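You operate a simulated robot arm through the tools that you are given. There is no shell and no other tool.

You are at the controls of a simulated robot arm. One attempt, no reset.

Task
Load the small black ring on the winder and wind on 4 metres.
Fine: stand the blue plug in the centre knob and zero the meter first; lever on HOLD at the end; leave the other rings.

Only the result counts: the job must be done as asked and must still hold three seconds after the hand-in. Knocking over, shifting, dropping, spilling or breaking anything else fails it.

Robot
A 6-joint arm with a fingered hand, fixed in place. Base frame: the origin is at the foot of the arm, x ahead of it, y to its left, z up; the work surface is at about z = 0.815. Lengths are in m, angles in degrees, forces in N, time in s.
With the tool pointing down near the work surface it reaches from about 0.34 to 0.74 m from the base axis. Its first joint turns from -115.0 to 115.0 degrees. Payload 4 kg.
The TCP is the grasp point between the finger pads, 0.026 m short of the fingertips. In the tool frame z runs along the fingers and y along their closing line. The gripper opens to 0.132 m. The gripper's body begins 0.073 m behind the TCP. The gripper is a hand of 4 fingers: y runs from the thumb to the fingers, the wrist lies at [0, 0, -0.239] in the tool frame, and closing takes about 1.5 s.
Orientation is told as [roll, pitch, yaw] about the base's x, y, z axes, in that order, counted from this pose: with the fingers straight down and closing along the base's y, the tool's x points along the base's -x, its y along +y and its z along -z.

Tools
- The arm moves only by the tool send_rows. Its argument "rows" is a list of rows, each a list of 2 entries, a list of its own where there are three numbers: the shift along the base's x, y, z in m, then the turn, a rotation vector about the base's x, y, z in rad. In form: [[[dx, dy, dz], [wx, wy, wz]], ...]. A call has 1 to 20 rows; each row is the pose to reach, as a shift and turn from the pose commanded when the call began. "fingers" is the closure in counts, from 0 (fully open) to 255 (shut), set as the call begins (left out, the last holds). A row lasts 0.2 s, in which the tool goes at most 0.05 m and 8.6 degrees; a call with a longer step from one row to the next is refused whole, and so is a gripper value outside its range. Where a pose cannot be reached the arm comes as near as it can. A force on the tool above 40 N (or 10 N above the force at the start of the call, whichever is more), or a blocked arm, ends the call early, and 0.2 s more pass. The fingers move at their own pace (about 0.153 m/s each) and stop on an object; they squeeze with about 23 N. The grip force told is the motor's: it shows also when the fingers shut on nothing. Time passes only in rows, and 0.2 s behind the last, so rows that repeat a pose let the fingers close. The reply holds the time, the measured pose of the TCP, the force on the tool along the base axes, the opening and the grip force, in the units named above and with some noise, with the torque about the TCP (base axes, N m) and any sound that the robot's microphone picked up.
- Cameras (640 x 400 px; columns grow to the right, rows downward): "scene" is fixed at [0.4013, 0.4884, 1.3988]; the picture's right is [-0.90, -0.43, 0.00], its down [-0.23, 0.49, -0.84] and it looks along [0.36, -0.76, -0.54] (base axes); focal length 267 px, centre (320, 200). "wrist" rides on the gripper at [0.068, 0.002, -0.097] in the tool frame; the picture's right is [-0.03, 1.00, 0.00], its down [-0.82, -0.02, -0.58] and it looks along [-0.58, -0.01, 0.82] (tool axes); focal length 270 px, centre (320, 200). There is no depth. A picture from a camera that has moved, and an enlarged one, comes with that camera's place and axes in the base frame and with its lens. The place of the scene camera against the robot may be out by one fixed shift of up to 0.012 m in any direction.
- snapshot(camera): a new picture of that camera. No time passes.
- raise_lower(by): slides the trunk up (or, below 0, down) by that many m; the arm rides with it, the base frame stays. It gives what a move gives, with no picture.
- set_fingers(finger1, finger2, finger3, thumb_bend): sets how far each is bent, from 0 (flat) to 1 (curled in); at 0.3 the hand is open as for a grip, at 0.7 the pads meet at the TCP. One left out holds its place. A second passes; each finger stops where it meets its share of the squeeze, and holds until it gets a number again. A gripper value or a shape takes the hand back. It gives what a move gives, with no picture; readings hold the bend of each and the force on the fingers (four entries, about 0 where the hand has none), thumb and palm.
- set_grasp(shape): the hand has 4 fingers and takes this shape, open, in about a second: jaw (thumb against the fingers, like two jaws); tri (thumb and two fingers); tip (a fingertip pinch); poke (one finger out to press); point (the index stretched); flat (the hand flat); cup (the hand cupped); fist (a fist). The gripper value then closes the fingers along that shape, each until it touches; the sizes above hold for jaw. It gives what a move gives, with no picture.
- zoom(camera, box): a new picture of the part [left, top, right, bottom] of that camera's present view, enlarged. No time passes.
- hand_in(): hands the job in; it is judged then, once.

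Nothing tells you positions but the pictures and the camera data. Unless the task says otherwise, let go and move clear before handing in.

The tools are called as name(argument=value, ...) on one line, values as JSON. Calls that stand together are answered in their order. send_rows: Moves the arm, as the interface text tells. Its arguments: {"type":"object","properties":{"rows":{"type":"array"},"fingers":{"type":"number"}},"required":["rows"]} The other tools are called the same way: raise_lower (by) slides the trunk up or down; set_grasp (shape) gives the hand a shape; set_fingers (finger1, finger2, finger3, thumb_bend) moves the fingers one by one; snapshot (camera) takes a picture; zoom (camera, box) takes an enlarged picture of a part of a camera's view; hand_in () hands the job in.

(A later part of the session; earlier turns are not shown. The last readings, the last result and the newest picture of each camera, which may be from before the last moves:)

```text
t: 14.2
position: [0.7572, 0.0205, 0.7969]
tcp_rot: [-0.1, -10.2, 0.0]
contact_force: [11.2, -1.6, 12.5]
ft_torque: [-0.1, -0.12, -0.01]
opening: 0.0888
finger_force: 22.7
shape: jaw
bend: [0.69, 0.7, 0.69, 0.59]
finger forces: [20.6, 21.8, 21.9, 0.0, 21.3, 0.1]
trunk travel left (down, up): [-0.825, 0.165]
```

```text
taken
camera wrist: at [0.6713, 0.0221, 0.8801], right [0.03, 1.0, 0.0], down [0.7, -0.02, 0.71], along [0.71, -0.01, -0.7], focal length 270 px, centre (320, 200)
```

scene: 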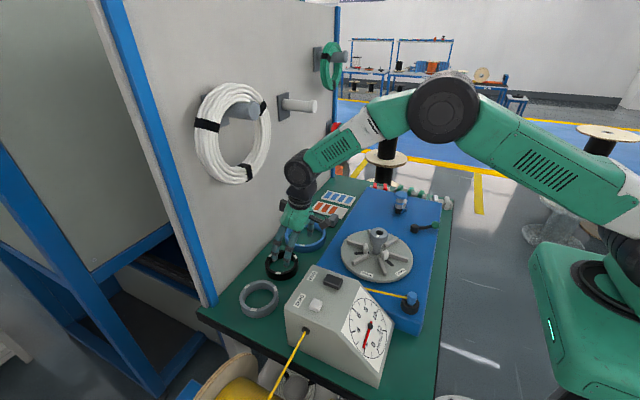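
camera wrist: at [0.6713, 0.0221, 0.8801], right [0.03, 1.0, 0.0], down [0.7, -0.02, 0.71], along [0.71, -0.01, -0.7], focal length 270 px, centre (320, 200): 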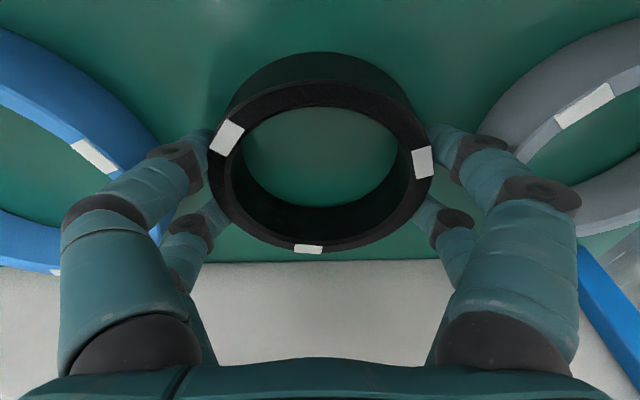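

The fingers hold the ring with about 21 N; there's some upward reaction, perhaps tips touching the table. I'll lift gently and check.

send_rows(rows=[[[0, 0, 0.004], [0, 0, 0]], [[0, 0, 0.01], [0, 0, 0]], [[0, 0, 0.02], [0, 0, 0]], [[0, 0, 0.03], [0, 0, 0]], [[0, 0, 0.03], [0, 0, 0]]])

snapshot(camera="wrist")

zoom(camera="scene", box=[230, 200, 340, 320])

```text
t: 15.4
position: [0.7565, 0.0209, 0.826]
tcp_rot: [0.1, -9.9, 0.0]
contact_force: [0.3, 0.0, -1.1]
ft_torque: [-0.04, -0.03, -0.02]
opening: 0.0889
finger_force: 23.0
shape: jaw
bend: [0.69, 0.7, 0.69, 0.6]
finger forces: [21.7, 20.7, 19.9, 0.0, 22.1, 0.1]
trunk travel left (down, up): [-0.825, 0.165]
```

```text
taken
camera wrist: at [0.6704, 0.022, 0.9089], right [0.03, 1.0, 0.0], down [0.7, -0.02, 0.71], along [0.71, -0.01, -0.7], focal length 270 px, centre (320, 200)
```

wrist: 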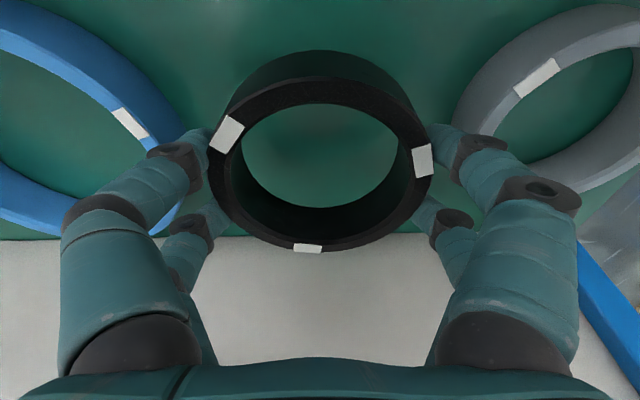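

```text
3.33 times, centred on (285, 260) of scene
camera zoom: at [0.4013, 0.4884, 1.3988], right [-0.9, -0.43, 0.0], down [-0.23, 0.49, -0.84], along [0.36, -0.76, -0.54], focal length 890 px, centre (437, 0)
```

zoom: 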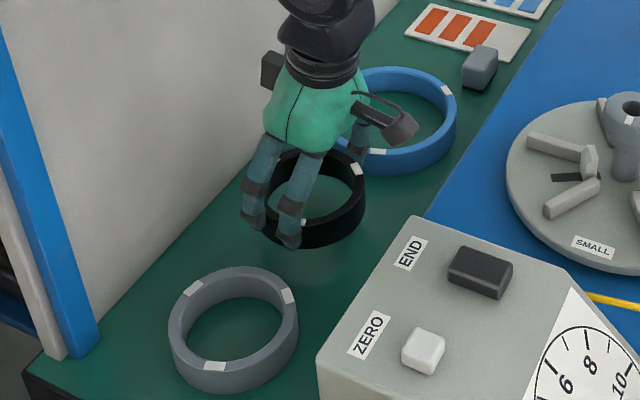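

The ring is lifted and held. Zooming to measure its pose in the hand.

zoom(camera="wrist", box=[200, 40, 440, 260])

```text
1.82 times, centred on (320, 150) of wrist
camera zoom: at [0.6704, 0.022, 0.9089], right [0.03, 1.0, 0.0], down [0.7, -0.02, 0.71], along [0.71, -0.01, -0.7], focal length 491 px, centre (320, 291)
```

zoom: 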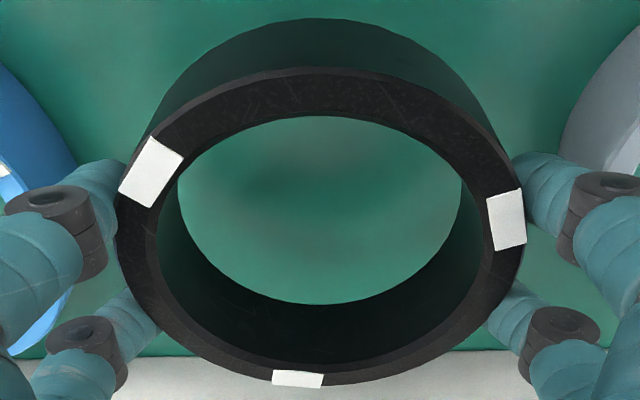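

The ring sits centred in the hand (its top about 8 mm below the TCP, bottom about 36 mm below). I'll carry it up, back and over the disc at a safe height.

send_rows(rows=[[[0, 0, 0.03], [0, 0, 0]], [[-0.03, 0, 0.06], [0, 0, 0]], [[-0.055, -0.005, 0.095], [0, 0, 0]], [[-0.08, -0.02, 0.13], [0, 0, 0]], [[-0.11, -0.045, 0.155], [0, 0, 0]], [[-0.145, -0.07, 0.16], [0, 0, 0]], [[-0.18, -0.09, 0.16], [0, 0, 0]], [[-0.215, -0.107, 0.16], [0, 0, 0]], [[-0.24, -0.115, 0.16], [0, 0, 0]], [[-0.2578, -0.1205, 0.16], [0, 0, 0]], [[-0.2578, -0.1205, 0.16], [0, 0, 0]]])

snapshot(camera="wrist")

zoom(camera="wrist", box=[200, 40, 440, 260])

zoom(camera="scene", box=[310, 160, 450, 290])

```text
t: 17.8
position: [0.4974, -0.1, 0.9852]
tcp_rot: [0.0, -10.0, 0.0]
contact_force: [0.3, 0.3, -0.7]
ft_torque: [-0.01, 0.01, 0.01]
opening: 0.0887
finger_force: 22.5
shape: jaw
bend: [0.69, 0.7, 0.69, 0.6]
finger forces: [21.5, 20.9, 20.1, 0.0, 21.9, 0.0]
trunk travel left (down, up): [-0.825, 0.165]
```

```text
taken
camera wrist: at [0.4125, -0.0987, 1.0689], right [0.03, 1.0, 0.0], down [0.7, -0.02, 0.71], along [0.71, -0.01, -0.7], focal length 270 px, centre (320, 200)
```

wrist: 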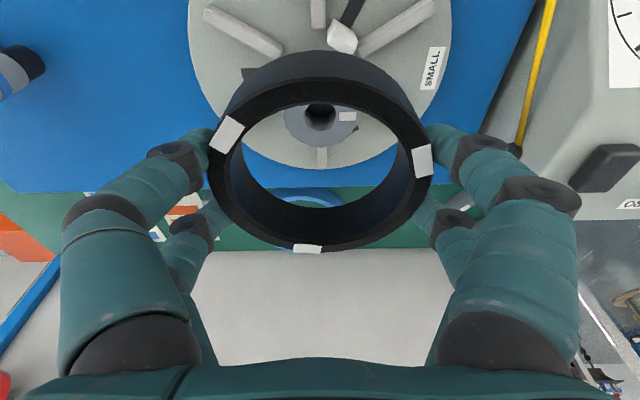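

```text
1.82 times, centred on (320, 150) of wrist
camera zoom: at [0.4125, -0.0987, 1.0689], right [0.03, 1.0, 0.0], down [0.7, -0.02, 0.71], along [0.71, -0.01, -0.7], focal length 491 px, centre (320, 291)
```

zoom: 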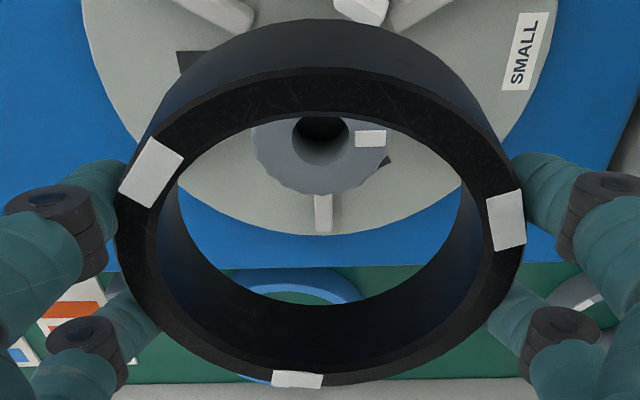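

```text
3.08 times, centred on (380, 225) of scene
camera zoom: at [0.4013, 0.4884, 1.3988], right [-0.9, -0.43, 0.0], down [-0.23, 0.49, -0.84], along [0.36, -0.76, -0.54], focal length 822 px, centre (135, 123)
```

zoom: 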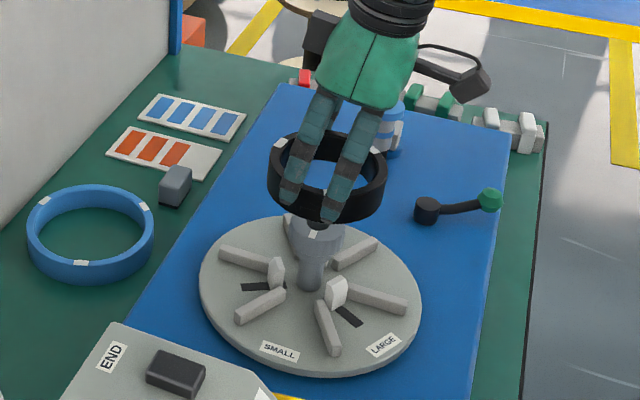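

The ring hangs right above the knob. I'll lower so that the ring's top is level with the knob's top (still above the jaws) and compare centres.

send_rows(rows=[[[0, 0, -0.02], [0, 0, 0]], [[0, 0, -0.04], [0, 0, 0]], [[0, 0, -0.06], [0, 0, 0]], [[0, 0, -0.07], [0, 0, 0]], [[0, 0, -0.07], [0, 0, 0]]])

zoom(camera="wrist", box=[200, 40, 440, 260])

zoom(camera="scene", box=[330, 200, 430, 290])

```text
t: 19.0
position: [0.4964, -0.0994, 0.9153]
tcp_rot: [0.0, -10.1, 0.0]
contact_force: [-0.9, 0.4, -1.0]
ft_torque: [-0.02, 0.0, 0.0]
opening: 0.0884
finger_force: 22.9
shape: jaw
bend: [0.69, 0.7, 0.69, 0.6]
finger forces: [21.4, 20.8, 20.2, 0.1, 22.1, 0.1]
trunk travel left (down, up): [-0.825, 0.165]
```

```text
1.82 times, centred on (320, 150) of wrist
camera zoom: at [0.4124, -0.0979, 0.9985], right [0.02, 1.0, 0.0], down [0.7, -0.02, 0.71], along [0.71, -0.01, -0.7], focal length 491 px, centre (320, 291)
```

zoom: 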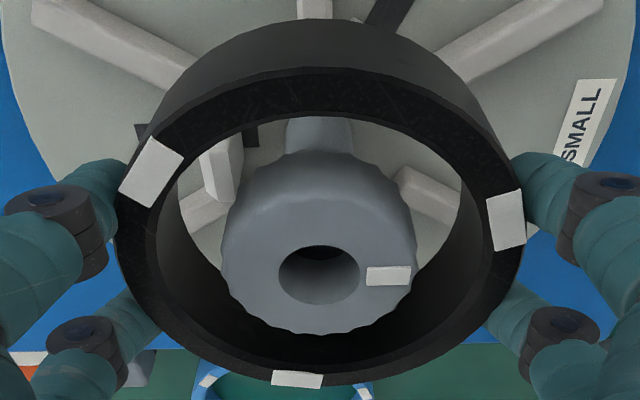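

```text
4.44 times, centred on (380, 245) of scene
camera zoom: at [0.4013, 0.4884, 1.3988], right [-0.9, -0.43, 0.0], down [-0.23, 0.49, -0.84], along [0.36, -0.76, -0.54], focal length 1187 px, centre (53, 0)
```

zoom: 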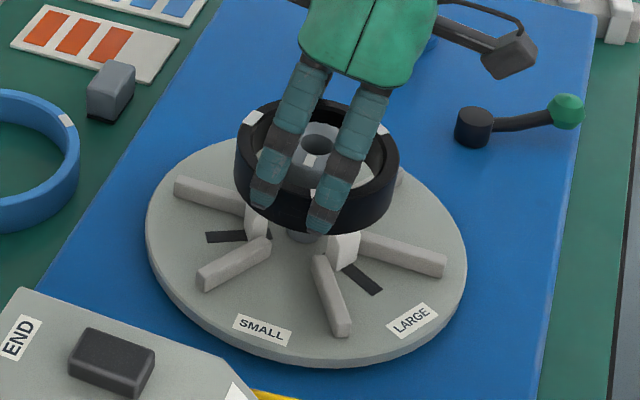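

Ring and knob centres agree within about 1 mm in y; I'll zoom for a finer comparison in x.

zoom(camera="wrist", box=[265, 130, 385, 260])

zoom(camera="wrist", box=[200, 60, 440, 160])

zoom(camera="scene", box=[355, 215, 405, 265])

```text
3.08 times, centred on (325, 195) of wrist
camera zoom: at [0.4124, -0.0979, 0.9985], right [0.02, 1.0, 0.0], down [0.7, -0.02, 0.71], along [0.71, -0.01, -0.7], focal length 832 px, centre (305, 215)
```

zoom: 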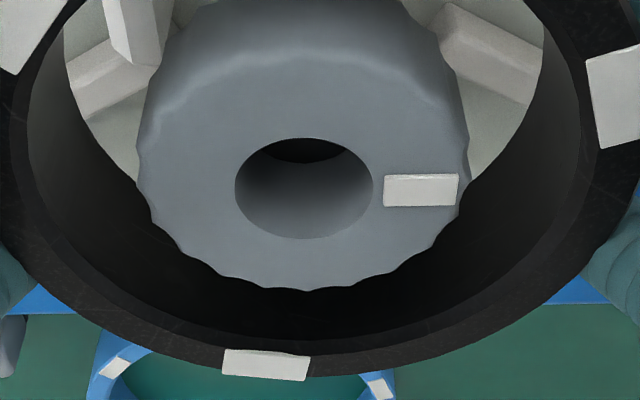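

```text
2.67 times, centred on (320, 110) of wrist
camera zoom: at [0.4124, -0.0979, 0.9985], right [0.02, 1.0, 0.0], down [0.7, -0.02, 0.71], along [0.71, -0.01, -0.7], focal length 721 px, centre (320, 440)
```

zoom: 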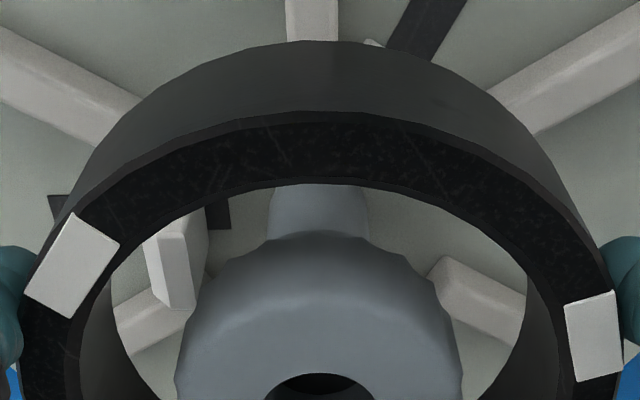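

```text
8.00 times, centred on (380, 240) of scene
camera zoom: at [0.4013, 0.4884, 1.3988], right [-0.9, -0.43, 0.0], down [-0.23, 0.49, -0.84], along [0.36, -0.76, -0.54], focal length 2136 px, centre (-160, -120)
```

zoom: 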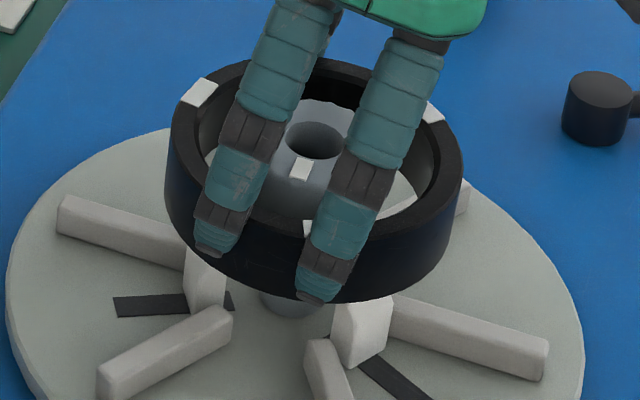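

zoom(camera="scene", box=[358, 218, 400, 246])

```text
14.29 times, centred on (379, 232) of scene
camera zoom: at [0.4013, 0.4884, 1.3988], right [-0.9, -0.43, 0.0], down [-0.23, 0.49, -0.84], along [0.36, -0.76, -0.54], focal length 3814 px, centre (-523, -257)
```

zoom: 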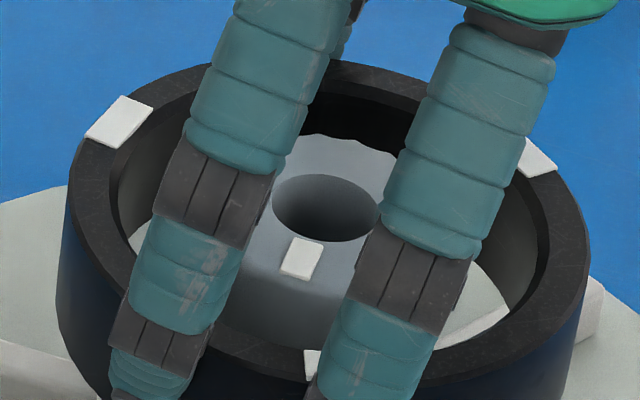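

The ring is within about 1 mm of the axis; I'll nudge it +1 mm in x and lower in small checked steps, watching the force.

send_rows(rows=[[[0.001, -0.0004, -0.005], [0, 0, 0]], [[0.001, -0.0004, -0.01], [0, 0, 0]], [[0.001, -0.0004, -0.014], [0, 0, 0]], [[0.001, -0.0004, -0.014], [0, 0, 0]]])

zoom(camera="wrist", box=[200, 40, 440, 260])

zoom(camera="scene", box=[355, 220, 405, 270])

```text
t: 20.0
position: [0.499, -0.1012, 0.9009]
tcp_rot: [0.0, -10.0, 0.0]
contact_force: [0.6, 0.8, -1.0]
ft_torque: [0.0, -0.02, -0.02]
opening: 0.0887
finger_force: 22.8
shape: jaw
bend: [0.69, 0.7, 0.69, 0.6]
finger forces: [21.5, 20.7, 20.3, 0.0, 22.0, 0.1]
trunk travel left (down, up): [-0.825, 0.165]
```

```text
1.82 times, centred on (320, 150) of wrist
camera zoom: at [0.4137, -0.0987, 0.9849], right [0.02, 1.0, 0.0], down [0.7, -0.02, 0.71], along [0.71, -0.01, -0.7], focal length 491 px, centre (320, 291)
```

zoom: 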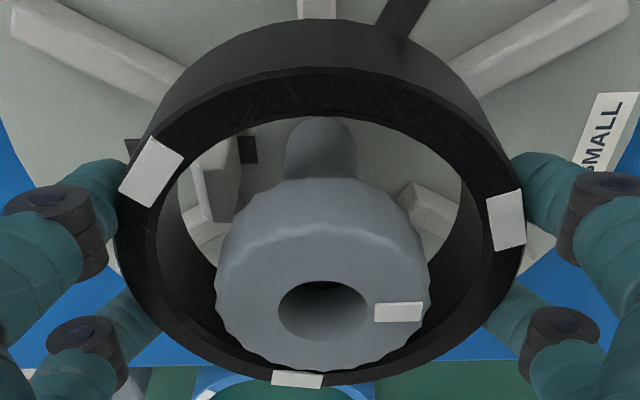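

```text
8.00 times, centred on (380, 245) of scene
camera zoom: at [0.4013, 0.4884, 1.3988], right [-0.9, -0.43, 0.0], down [-0.23, 0.49, -0.84], along [0.36, -0.76, -0.54], focal length 2136 px, centre (-160, -160)
```

zoom: 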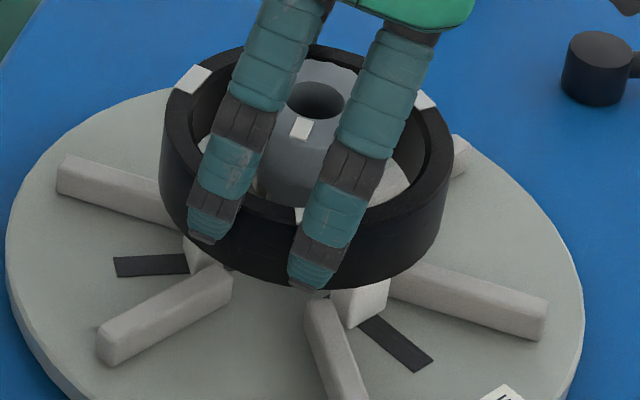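

zoom(camera="scene", box=[358, 222, 400, 250])

zoom(camera="wrist", box=[260, 80, 380, 150])

```text
14.29 times, centred on (379, 236) of scene
camera zoom: at [0.4013, 0.4884, 1.3988], right [-0.9, -0.43, 0.0], down [-0.23, 0.49, -0.84], along [0.36, -0.76, -0.54], focal length 3814 px, centre (-523, -314)
```

zoom: 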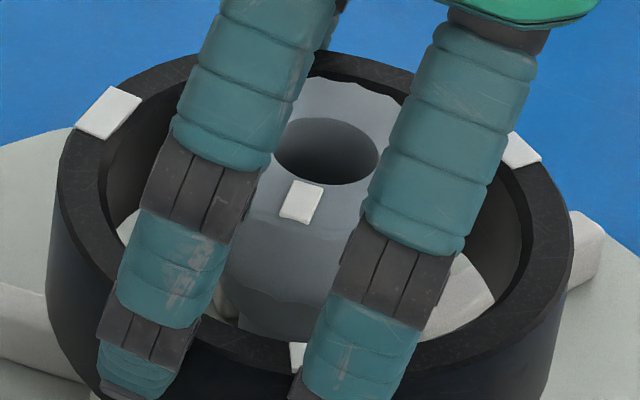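

```text
5.33 times, centred on (320, 115) of wrist
camera zoom: at [0.4137, -0.0987, 0.9849], right [0.02, 1.0, 0.0], down [0.7, -0.02, 0.71], along [0.71, -0.01, -0.7], focal length 1442 px, centre (320, 653)
```

zoom: 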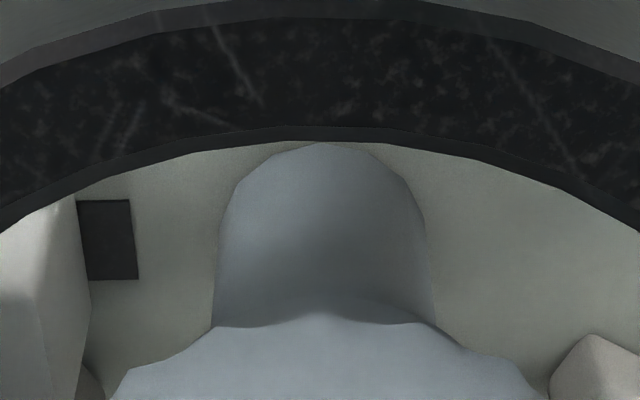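

Estimates agree within a millimetre. Lowering a few more millimetres toward the jaw tops, watching force.

send_rows(rows=[[[-0.0005, 0.0004, -0.003], [0, 0, 0]], [[-0.0005, 0.0004, -0.006], [0, 0, 0]], [[-0.0005, 0.0004, -0.006], [0, 0, 0]]])

zoom(camera="wrist", box=[200, 40, 440, 260])

zoom(camera="scene", box=[355, 220, 405, 270])

```text
t: 20.8
position: [0.4989, -0.0992, 0.8965]
tcp_rot: [0.0, -9.9, 0.0]
contact_force: [0.8, 0.0, 0.1]
ft_torque: [0.0, 0.01, 0.01]
opening: 0.0888
finger_force: 22.7
shape: jaw
bend: [0.69, 0.7, 0.69, 0.6]
finger forces: [21.4, 20.9, 20.3, 0.1, 21.9, 0.0]
trunk travel left (down, up): [-0.825, 0.165]
```

```text
1.82 times, centred on (320, 150) of wrist
camera zoom: at [0.4132, -0.0981, 0.9791], right [0.03, 1.0, 0.0], down [0.7, -0.02, 0.71], along [0.71, -0.01, -0.7], focal length 491 px, centre (320, 291)
```

zoom: 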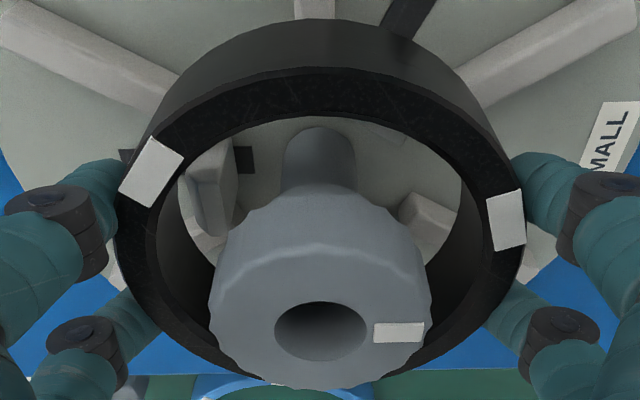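

```text
8.00 times, centred on (380, 245) of scene
camera zoom: at [0.4013, 0.4884, 1.3988], right [-0.9, -0.43, 0.0], down [-0.23, 0.49, -0.84], along [0.36, -0.76, -0.54], focal length 2136 px, centre (-160, -160)
```

zoom: 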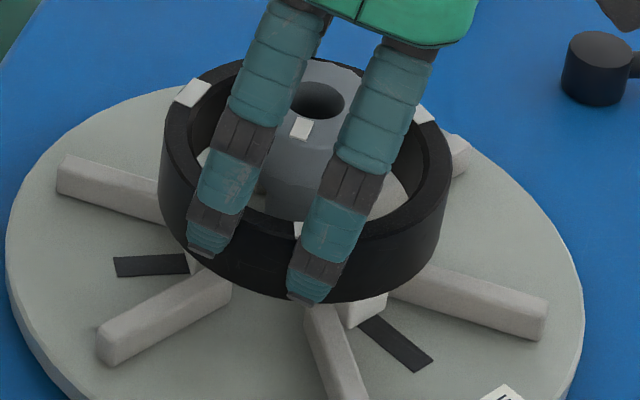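

Still no contact. Continuing down in small steps.

send_rows(rows=[[[0, 0, -0.002], [0, 0, 0]], [[0, 0, -0.004], [0, 0, 0]], [[0, 0, -0.004], [0, 0, 0]]])

zoom(camera="wrist", box=[200, 40, 440, 260])

```text
t: 21.6
position: [0.4983, -0.1001, 0.8917]
tcp_rot: [0.0, -9.9, 0.0]
contact_force: [0.1, 0.0, -1.0]
ft_torque: [0.02, 0.03, 0.03]
opening: 0.0887
finger_force: 23.3
shape: jaw
bend: [0.69, 0.7, 0.69, 0.6]
finger forces: [21.5, 20.8, 20.2, 0.1, 21.9, 0.1]
trunk travel left (down, up): [-0.825, 0.165]
```

```text
1.82 times, centred on (320, 150) of wrist
camera zoom: at [0.4127, -0.0982, 0.9751], right [0.02, 1.0, 0.0], down [0.7, -0.02, 0.71], along [0.71, -0.01, -0.7], focal length 491 px, centre (320, 291)
```

zoom: 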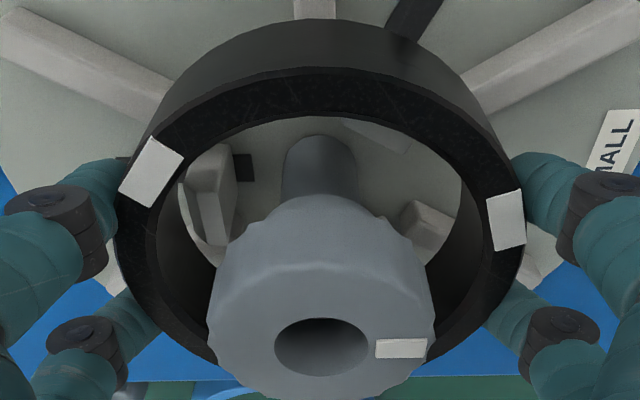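

send_rows(rows=[[[0, 0, -0.002], [0, 0, 0]], [[0, 0, -0.004], [0, 0, 0]], [[0, 0, -0.005], [0, 0, 0]]])

zoom(camera="wrist", box=[230, 70, 410, 200])

zoom(camera="scene", box=[355, 220, 405, 270])

```text
t: 22.4
position: [0.4978, -0.1003, 0.8866]
tcp_rot: [0.1, -10.0, 0.1]
contact_force: [0.5, -0.1, -0.5]
ft_torque: [-0.01, 0.03, 0.01]
opening: 0.0887
finger_force: 22.6
shape: jaw
bend: [0.69, 0.7, 0.69, 0.6]
finger forces: [21.6, 20.8, 20.1, 0.0, 22.1, 0.0]
trunk travel left (down, up): [-0.825, 0.165]
```

```text
3.08 times, centred on (320, 135) of wrist
camera zoom: at [0.4129, -0.0982, 0.9702], right [0.03, 1.0, 0.0], down [0.7, -0.02, 0.71], along [0.71, -0.01, -0.7], focal length 832 px, centre (320, 400)
```

zoom: 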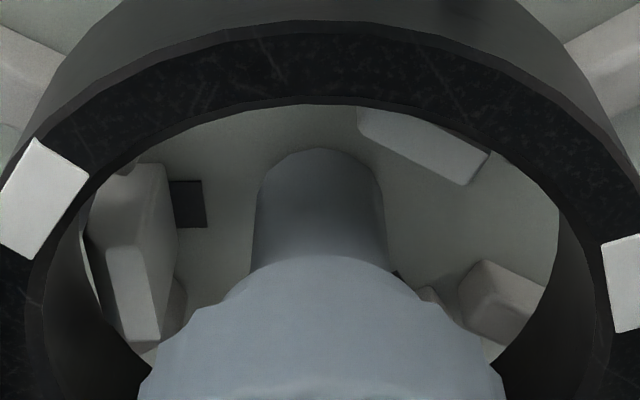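

```text
8.00 times, centred on (380, 245) of scene
camera zoom: at [0.4013, 0.4884, 1.3988], right [-0.9, -0.43, 0.0], down [-0.23, 0.49, -0.84], along [0.36, -0.76, -0.54], focal length 2136 px, centre (-160, -160)
```

zoom: 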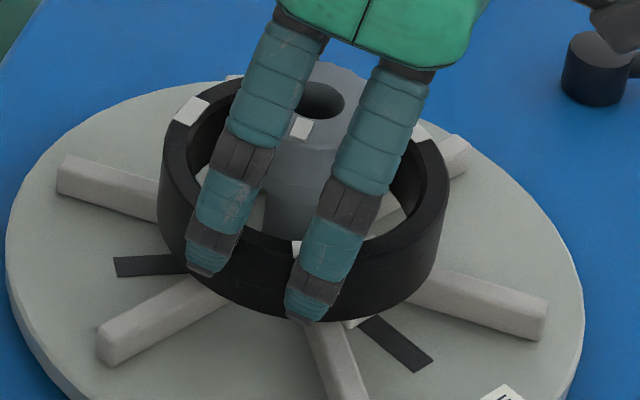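

No contact yet and the jaws appear inside the ring. Continuing down until it seats.

send_rows(rows=[[[0, 0, -0.002], [0, 0, 0]], [[0, 0, -0.004], [0, 0, 0]], [[0, 0, -0.004], [0, 0, 0]]])

zoom(camera="wrist", box=[230, 70, 410, 200])

zoom(camera="scene", box=[355, 220, 405, 270])

```text
t: 23.2
position: [0.4991, -0.1002, 0.8833]
tcp_rot: [-0.1, -10.0, 0.0]
contact_force: [0.2, 0.4, 5.1]
ft_torque: [-0.1, 0.06, 0.02]
opening: 0.0885
finger_force: 22.6
shape: jaw
bend: [0.69, 0.7, 0.69, 0.6]
finger forces: [21.5, 21.0, 20.3, 0.1, 22.1, 0.1]
trunk travel left (down, up): [-0.825, 0.165]
```

```text
3.08 times, centred on (320, 135) of wrist
camera zoom: at [0.4132, -0.0983, 0.9664], right [0.02, 1.0, 0.0], down [0.7, -0.02, 0.71], along [0.71, -0.01, -0.7], focal length 832 px, centre (320, 400)
```

zoom: 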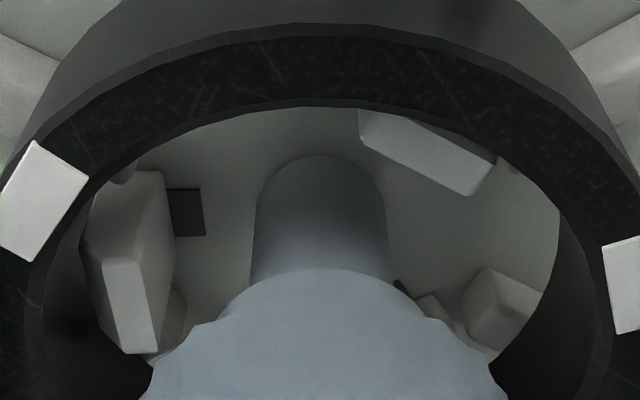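

```text
8.00 times, centred on (380, 245) of scene
camera zoom: at [0.4013, 0.4884, 1.3988], right [-0.9, -0.43, 0.0], down [-0.23, 0.49, -0.84], along [0.36, -0.76, -0.54], focal length 2136 px, centre (-160, -160)
```

zoom: 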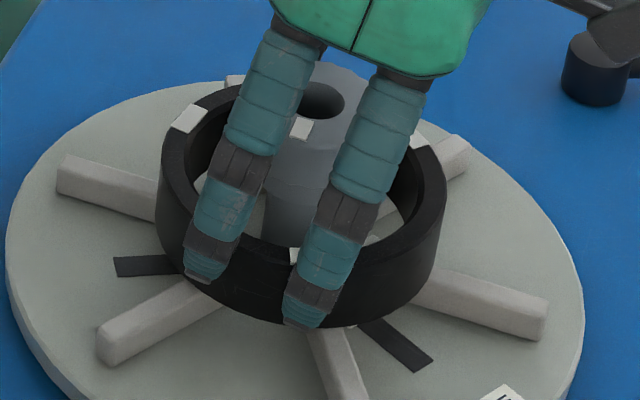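

A contact of about 5 N has appeared. I'll press 2 mm more to see whether it's firmly seated or caught.

send_rows(rows=[[[0, 0, -0.001], [0, 0, 0]], [[0, 0, -0.002], [0, 0, 0]], [[0, 0, -0.002], [0, 0, 0]]])

zoom(camera="wrist", box=[200, 40, 440, 260])

zoom(camera="scene", box=[345, 220, 415, 280])

```text
t: 24.0
position: [0.5001, -0.1009, 0.8821]
tcp_rot: [-0.1, -10.3, 0.0]
contact_force: [-0.7, -0.9, 21.8]
ft_torque: [-0.14, 0.1, 0.02]
opening: 0.0884
finger_force: 23.1
shape: jaw
bend: [0.69, 0.7, 0.69, 0.6]
finger forces: [21.9, 21.5, 21.3, 0.0, 23.1, 0.0]
trunk travel left (down, up): [-0.825, 0.165]
```

```text
1.82 times, centred on (320, 150) of wrist
camera zoom: at [0.4129, -0.0981, 0.9655], right [0.03, 1.0, 0.0], down [0.7, -0.02, 0.71], along [0.71, -0.02, -0.7], focal length 491 px, centre (320, 291)
```

zoom: 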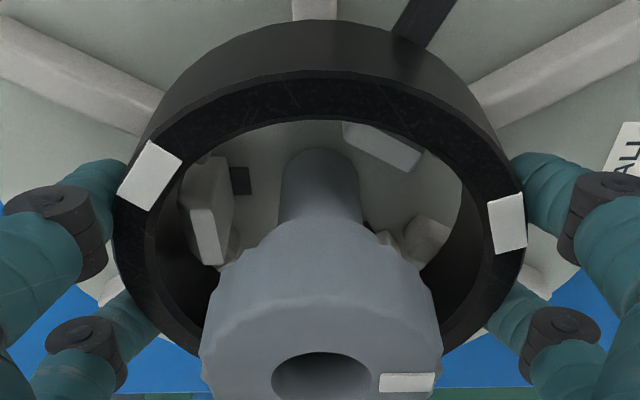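

```text
6.67 times, centred on (380, 250) of scene
camera zoom: at [0.4013, 0.4884, 1.3988], right [-0.9, -0.43, 0.0], down [-0.23, 0.49, -0.84], along [0.36, -0.76, -0.54], focal length 1780 px, centre (-80, -133)
```

zoom: 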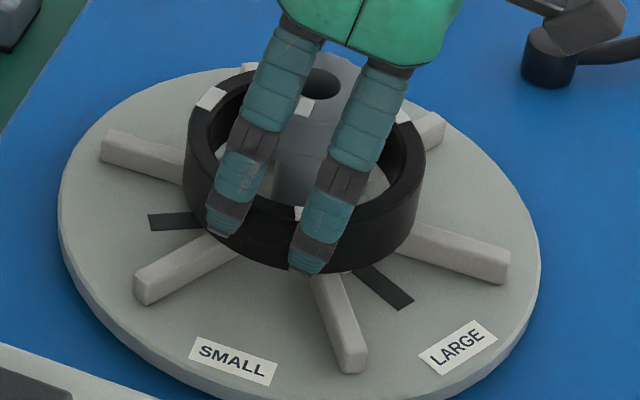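

The load rose sharply and evenly (little torque), which means it's seated. I'll relax the push, open the fingers, and check that the ring stays.

send_rows(rows=[[[0, 0, 0.0015], [0, 0, 0]], [[0, 0, 0.0025], [0, 0, 0]]])

send_rows(rows=[[[0, 0, 0], [0, 0, 0]], [[0, 0, 0], [0, 0, 0]], [[0, 0, 0], [0, 0, 0]], [[0, 0, 0], [0, 0, 0]]], fingers=51)

zoom(camera="wrist", box=[200, 40, 440, 260])

zoom(camera="scene", box=[345, 220, 415, 280])

```text
t: 24.6
position: [0.4975, -0.0998, 0.8833]
tcp_rot: [-0.1, -9.8, 0.0]
contact_force: [2.8, -0.3, 8.6]
ft_torque: [-0.19, 0.0, 0.0]
opening: 0.0884
finger_force: 22.6
shape: jaw
bend: [0.69, 0.7, 0.69, 0.6]
finger forces: [22.1, 21.9, 21.8, 0.0, 23.2, 0.1]
trunk travel left (down, up): [-0.825, 0.165]
```

```text
t: 25.6
position: [0.4994, -0.0998, 0.8837]
tcp_rot: [0.0, -10.0, 0.0]
contact_force: [0.6, -0.5, -0.5]
ft_torque: [-0.02, -0.02, 0.01]
opening: 0.1056
finger_force: 0.1
shape: jaw
bend: [0.59, 0.59, 0.59, 0.45]
finger forces: [0.0, 0.0, 0.0, 0.0, 0.0, 0.0]
trunk travel left (down, up): [-0.825, 0.165]
```

```text
1.82 times, centred on (320, 150) of wrist
camera zoom: at [0.4133, -0.0982, 0.9668], right [0.02, 1.0, 0.0], down [0.7, -0.02, 0.71], along [0.71, -0.01, -0.7], focal length 491 px, centre (320, 291)
```

zoom: 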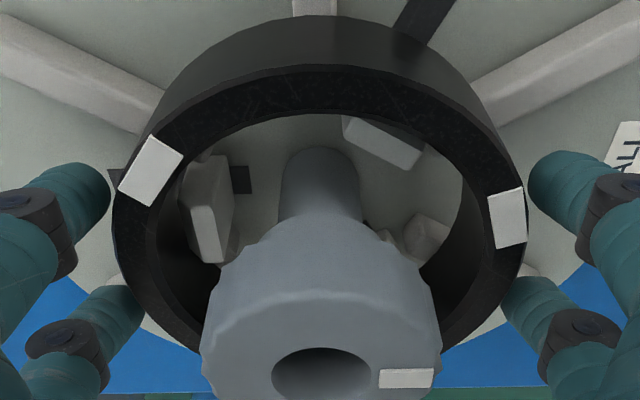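

```text
6.67 times, centred on (380, 250) of scene
camera zoom: at [0.4013, 0.4884, 1.3988], right [-0.9, -0.43, 0.0], down [-0.23, 0.49, -0.84], along [0.36, -0.76, -0.54], focal length 1780 px, centre (-80, -133)
```

zoom: 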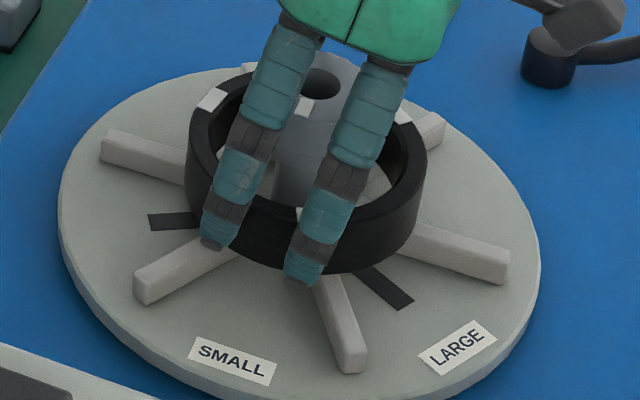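

Released and the ring stays put. Raising straight up and away to inspect it.

send_rows(rows=[[[0, 0, 0.01], [0, 0, 0]], [[0, 0, 0.03], [0, 0, 0]], [[0, 0, 0.06], [0, 0, 0]], [[0, 0, 0.1], [0, 0, 0]], [[-0.02, 0, 0.14], [0, 0.06, 0]], [[-0.05, 0, 0.155], [0, 0.17, 0]], [[-0.05, 0, 0.155], [0, 0.17, 0]]])

snapshot(camera="wrist")

zoom(camera="scene", box=[345, 220, 415, 280])

```text
t: 27.2
position: [0.4505, -0.0999, 1.0388]
tcp_rot: [0.0, -0.3, 0.0]
contact_force: [-1.0, 0.2, -0.7]
ft_torque: [0.0, 0.0, 0.0]
opening: 0.1054
finger_force: 0.0
shape: jaw
bend: [0.59, 0.59, 0.59, 0.45]
finger forces: [0.1, 0.0, 0.0, 0.0, 0.0, 0.0]
trunk travel left (down, up): [-0.825, 0.165]
```

```text
taken
camera wrist: at [0.3792, -0.0984, 1.1351], right [0.03, 1.0, 0.0], down [0.81, -0.02, 0.58], along [0.58, -0.02, -0.81], focal length 270 px, centre (320, 200)
```

wrist: 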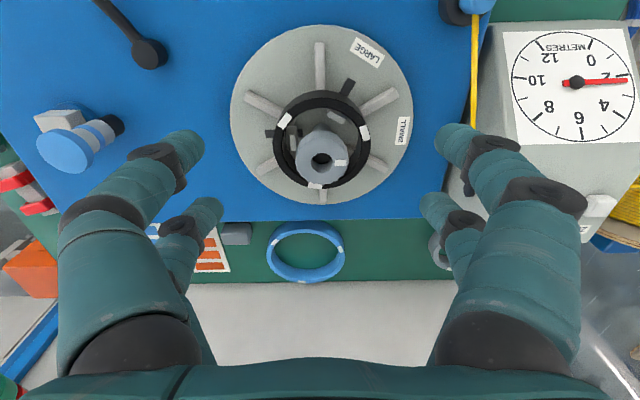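

```text
6.67 times, centred on (380, 250) of scene
camera zoom: at [0.4013, 0.4884, 1.3988], right [-0.9, -0.43, 0.0], down [-0.23, 0.49, -0.84], along [0.36, -0.76, -0.54], focal length 1780 px, centre (-80, -133)
```

zoom: 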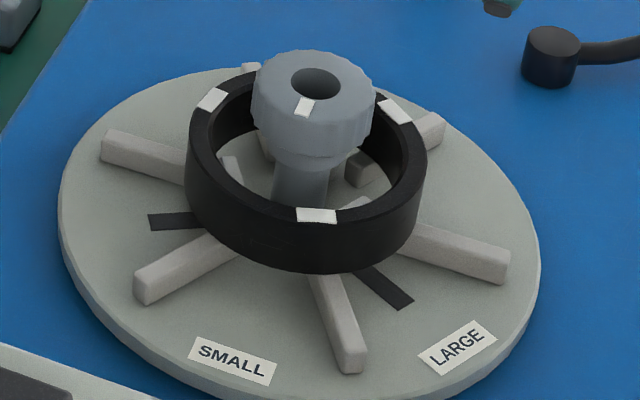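

The black ring is seated around the jaws on the spokes. Next the blue plug in its black post; I'll move above it for a closer look.

send_rows(rows=[[[-0.02, 0.04, 0.0], [0, 0.003, 0]], [[-0.04, 0.08, 0.0], [0, 0.003, 0]], [[-0.06, 0.115, -0.01], [0, 0.003, 0]], [[-0.075, 0.135, -0.02], [0, 0.003, 0]], [[-0.075, 0.135, -0.02], [0, 0.003, 0]]])

snapshot(camera="wrist")

zoom(camera="wrist", box=[250, 60, 410, 200])

zoom(camera="scene", box=[370, 270, 440, 330])

```text
t: 28.4
position: [0.3742, 0.0343, 1.0199]
tcp_rot: [0.1, -0.1, 0.1]
contact_force: [-0.1, 0.5, 0.3]
ft_torque: [0.01, 0.01, -0.02]
opening: 0.1054
finger_force: 0.1
shape: jaw
bend: [0.59, 0.59, 0.59, 0.45]
finger forces: [0.0, 0.0, 0.1, 0.0, 0.0, 0.1]
trunk travel left (down, up): [-0.825, 0.165]
```

```text
taken
camera wrist: at [0.304, 0.0372, 1.1152], right [0.03, 1.0, 0.0], down [0.82, -0.02, 0.58], along [0.58, -0.01, -0.82], focal length 270 px, centre (320, 200)
```

wrist: 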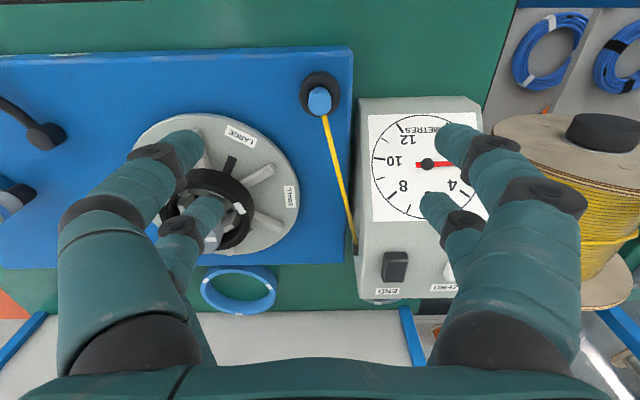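

```text
2.86 times, centred on (330, 130) of wrist
camera zoom: at [0.304, 0.0372, 1.1152], right [0.03, 1.0, 0.0], down [0.82, -0.02, 0.58], along [0.58, -0.01, -0.82], focal length 772 px, centre (291, 400)
```

zoom: 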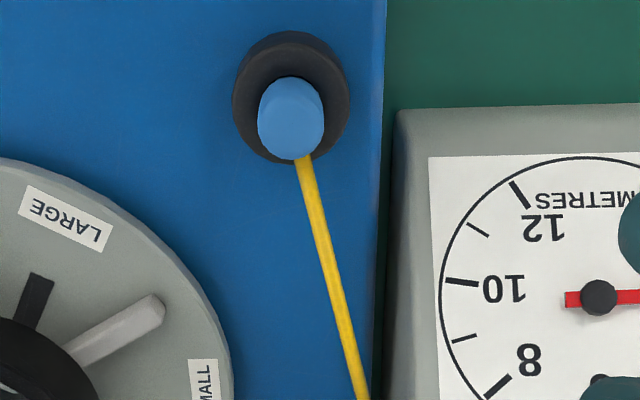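

```text
6.67 times, centred on (405, 300) of scene
camera zoom: at [0.4013, 0.4884, 1.3988], right [-0.9, -0.43, 0.0], down [-0.23, 0.49, -0.84], along [0.36, -0.76, -0.54], focal length 1780 px, centre (-247, -467)
```

zoom: 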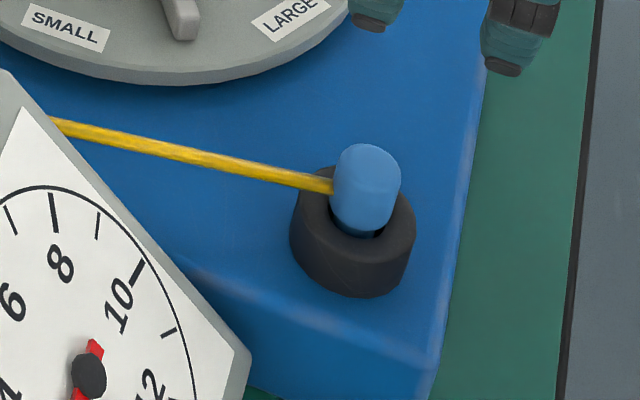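

The plug is a blue cylinder about 21 mm wide at (0.377, 0.035), top z ≈ 0.857, with the wire leaving its side toward +x. The jaw's digits leave a gap of about the plug's width, so I'll see what the "tip" pinch shape looks like here.

set_grasp(shape="tip")

snapshot(camera="wrist")

zoom(camera="scene", box=[370, 150, 480, 290])

```text
t: 29.3
position: [0.3744, 0.0358, 1.0194]
tcp_rot: [0.0, -0.1, 0.0]
contact_force: [-0.5, 0.1, -1.1]
ft_torque: [0.01, 0.0, -0.01]
opening: 0.1319
finger_force: 0.0
shape: tip
bend: [0.3, 0.3, 0.3, 0.3]
finger forces: [0.1, 0.0, 0.1, 0.0, 0.1, 0.0]
trunk travel left (down, up): [-0.825, 0.165]
```

```text
taken
camera wrist: at [0.3043, 0.037, 1.1153], right [0.03, 1.0, 0.0], down [0.82, -0.02, 0.58], along [0.58, -0.01, -0.82], focal length 270 px, centre (320, 200)
```

wrist: 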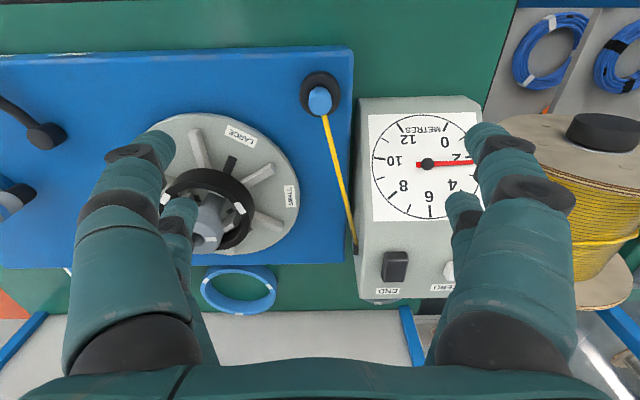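

```text
2.86 times, centred on (425, 220) of scene
camera zoom: at [0.4013, 0.4884, 1.3988], right [-0.9, -0.43, 0.0], down [-0.23, 0.49, -0.84], along [0.36, -0.76, -0.54], focal length 763 px, centre (20, 143)
```

zoom: 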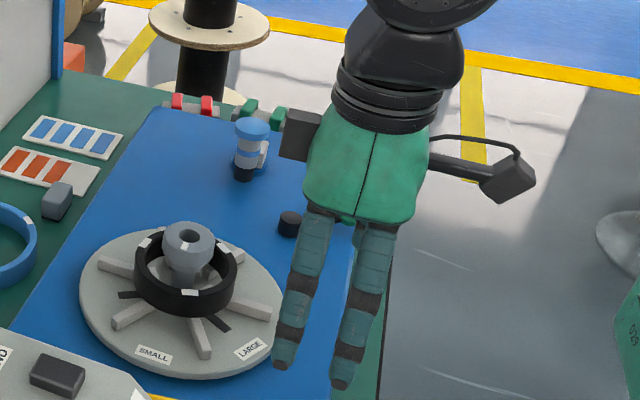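

The open shape looks the same; I'll close it partly in the air to see which digits pinch.

send_rows(rows=[[[0, 0, 0], [0, 0, 0]], [[0, 0, 0], [0, 0, 0]], [[0, 0, 0], [0, 0, 0]], [[0, 0, 0], [0, 0, 0]], [[0, 0, 0], [0, 0, 0]]], fingers=190)

snapshot(camera="wrist")

zoom(camera="scene", box=[370, 150, 480, 290])

```text
t: 30.5
position: [0.3747, 0.0351, 1.019]
tcp_rot: [0.0, -0.1, -0.1]
contact_force: [0.1, -0.5, 0.4]
ft_torque: [-0.02, -0.01, 0.01]
opening: 0.0341
finger_force: 0.1
shape: tip
bend: [0.73, 0.73, 0.73, 0.7]
finger forces: [0.0, 0.1, 0.0, 0.0, 0.0, 0.0]
trunk travel left (down, up): [-0.825, 0.165]
```

```text
taken
camera wrist: at [0.3043, 0.037, 1.1153], right [0.03, 1.0, 0.0], down [0.82, -0.02, 0.58], along [0.58, -0.01, -0.82], focal length 270 px, centre (320, 200)
```

wrist: 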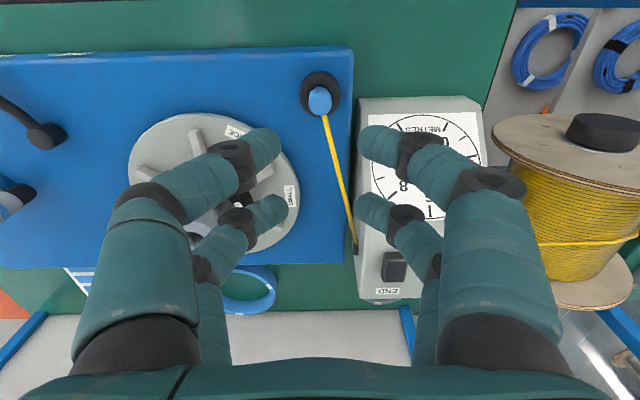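

```text
2.86 times, centred on (425, 220) of scene
camera zoom: at [0.4013, 0.4884, 1.3988], right [-0.9, -0.43, 0.0], down [-0.23, 0.49, -0.84], along [0.36, -0.76, -0.54], focal length 763 px, centre (20, 143)
```

zoom: 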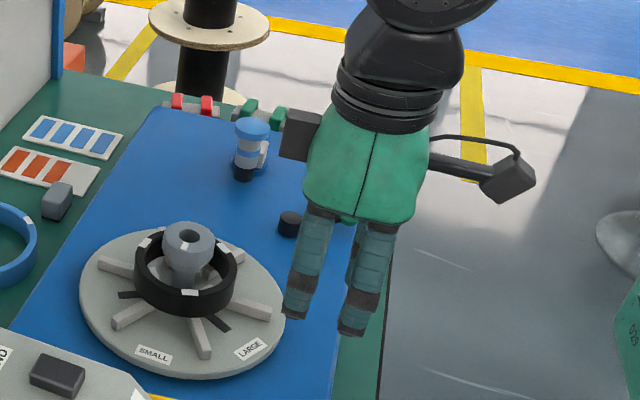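

All four digits close in two pairs 40 mm apart (tool x = ±0.02), so I'll use just the far pair on the plug. Let me compare with the jaw shape part-closed.

set_grasp(shape="jaw")

send_rows(rows=[[[0, 0, 0], [0, 0, 0]], [[0, 0, 0], [0, 0, 0]], [[0, 0, 0], [0, 0, 0]], [[0, 0, 0], [0, 0, 0]], [[0, 0, 0], [0, 0, 0]]], fingers=175)

snapshot(camera="wrist")

zoom(camera="scene", box=[370, 150, 480, 290])

```text
t: 31.4
position: [0.3741, 0.0347, 1.0191]
tcp_rot: [0.0, -0.1, -0.1]
contact_force: [0.5, 0.3, -0.3]
ft_torque: [0.01, 0.01, -0.02]
opening: 0.132
finger_force: 0.0
shape: jaw
bend: [0.3, 0.3, 0.3, 0.3]
finger forces: [0.1, 0.1, 0.0, 0.1, 0.0, 0.0]
trunk travel left (down, up): [-0.825, 0.165]
```

```text
t: 32.6
position: [0.3747, 0.0355, 1.0184]
tcp_rot: [0.0, -0.1, 0.0]
contact_force: [-0.1, 0.0, 0.0]
ft_torque: [-0.01, 0.0, 0.0]
opening: 0.0419
finger_force: 0.0
shape: jaw
bend: [0.73, 0.73, 0.73, 0.7]
finger forces: [0.0, 0.1, 0.0, 0.0, 0.0, 0.0]
trunk travel left (down, up): [-0.825, 0.165]
```

```text
taken
camera wrist: at [0.3042, 0.037, 1.1153], right [0.03, 1.0, 0.0], down [0.82, -0.02, 0.58], along [0.58, -0.01, -0.82], focal length 270 px, centre (320, 200)
```

wrist: 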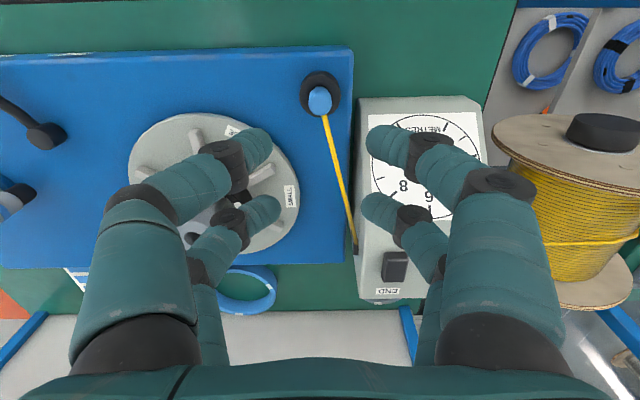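

```text
2.86 times, centred on (425, 220) of scene
camera zoom: at [0.4013, 0.4884, 1.3988], right [-0.9, -0.43, 0.0], down [-0.23, 0.49, -0.84], along [0.36, -0.76, -0.54], focal length 763 px, centre (20, 143)
```

zoom: 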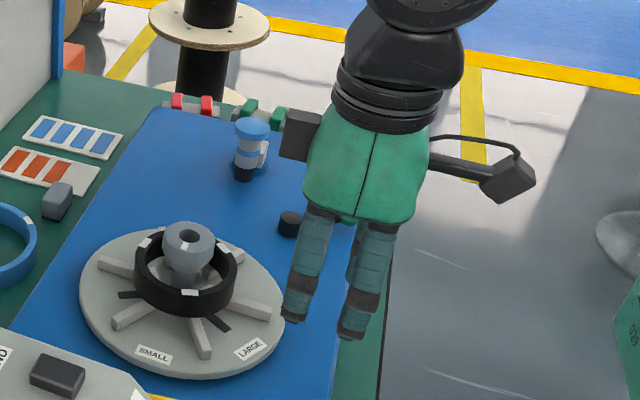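

Same closing in jaw shape. I'll place the far digit pair over the plug (TCP at about x 0.3565, y 0.0353), first stopping above it.

send_rows(rows=[[[-0.01, 0.0, -0.03], [0, 0, 0]], [[-0.018, 0.0, -0.07], [0, 0, 0]], [[-0.018, 0.0, -0.11], [0, 0, 0]], [[-0.018, 0.0, -0.115], [0, 0, 0]], [[-0.018, 0.0, -0.115], [0, 0, 0]]])

snapshot(camera="wrist")

zoom(camera="scene", box=[360, 230, 460, 330])

```text
t: 33.8
position: [0.3554, 0.0344, 0.9039]
tcp_rot: [0.1, -0.2, 0.0]
contact_force: [0.1, -0.7, 0.0]
ft_torque: [0.0, 0.0, 0.02]
opening: 0.0418
finger_force: 0.1
shape: jaw
bend: [0.73, 0.73, 0.73, 0.7]
finger forces: [0.0, 0.0, 0.1, 0.0, 0.0, 0.1]
trunk travel left (down, up): [-0.825, 0.165]
```

```text
taken
camera wrist: at [0.2854, 0.0369, 1.0002], right [0.03, 1.0, 0.0], down [0.82, -0.02, 0.58], along [0.58, -0.01, -0.82], focal length 270 px, centre (320, 200)
```

wrist: 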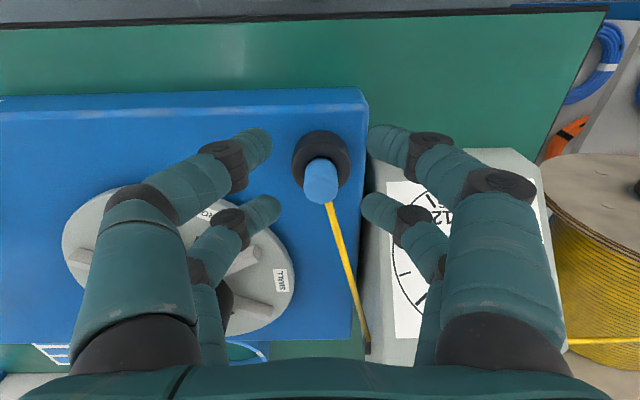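

```text
4.00 times, centred on (410, 280) of scene
camera zoom: at [0.4013, 0.4884, 1.3988], right [-0.9, -0.43, 0.0], down [-0.23, 0.49, -0.84], along [0.36, -0.76, -0.54], focal length 1068 px, centre (-40, -120)
```

zoom: 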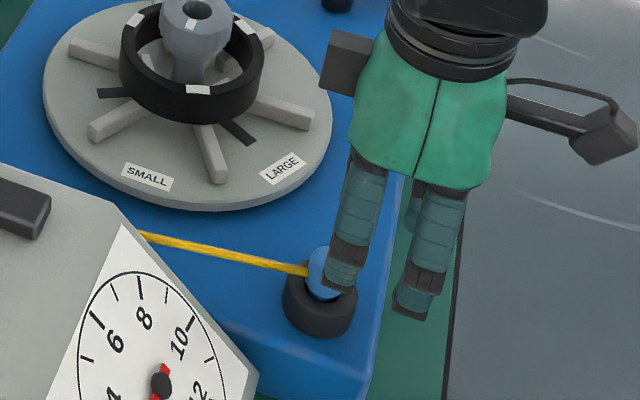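

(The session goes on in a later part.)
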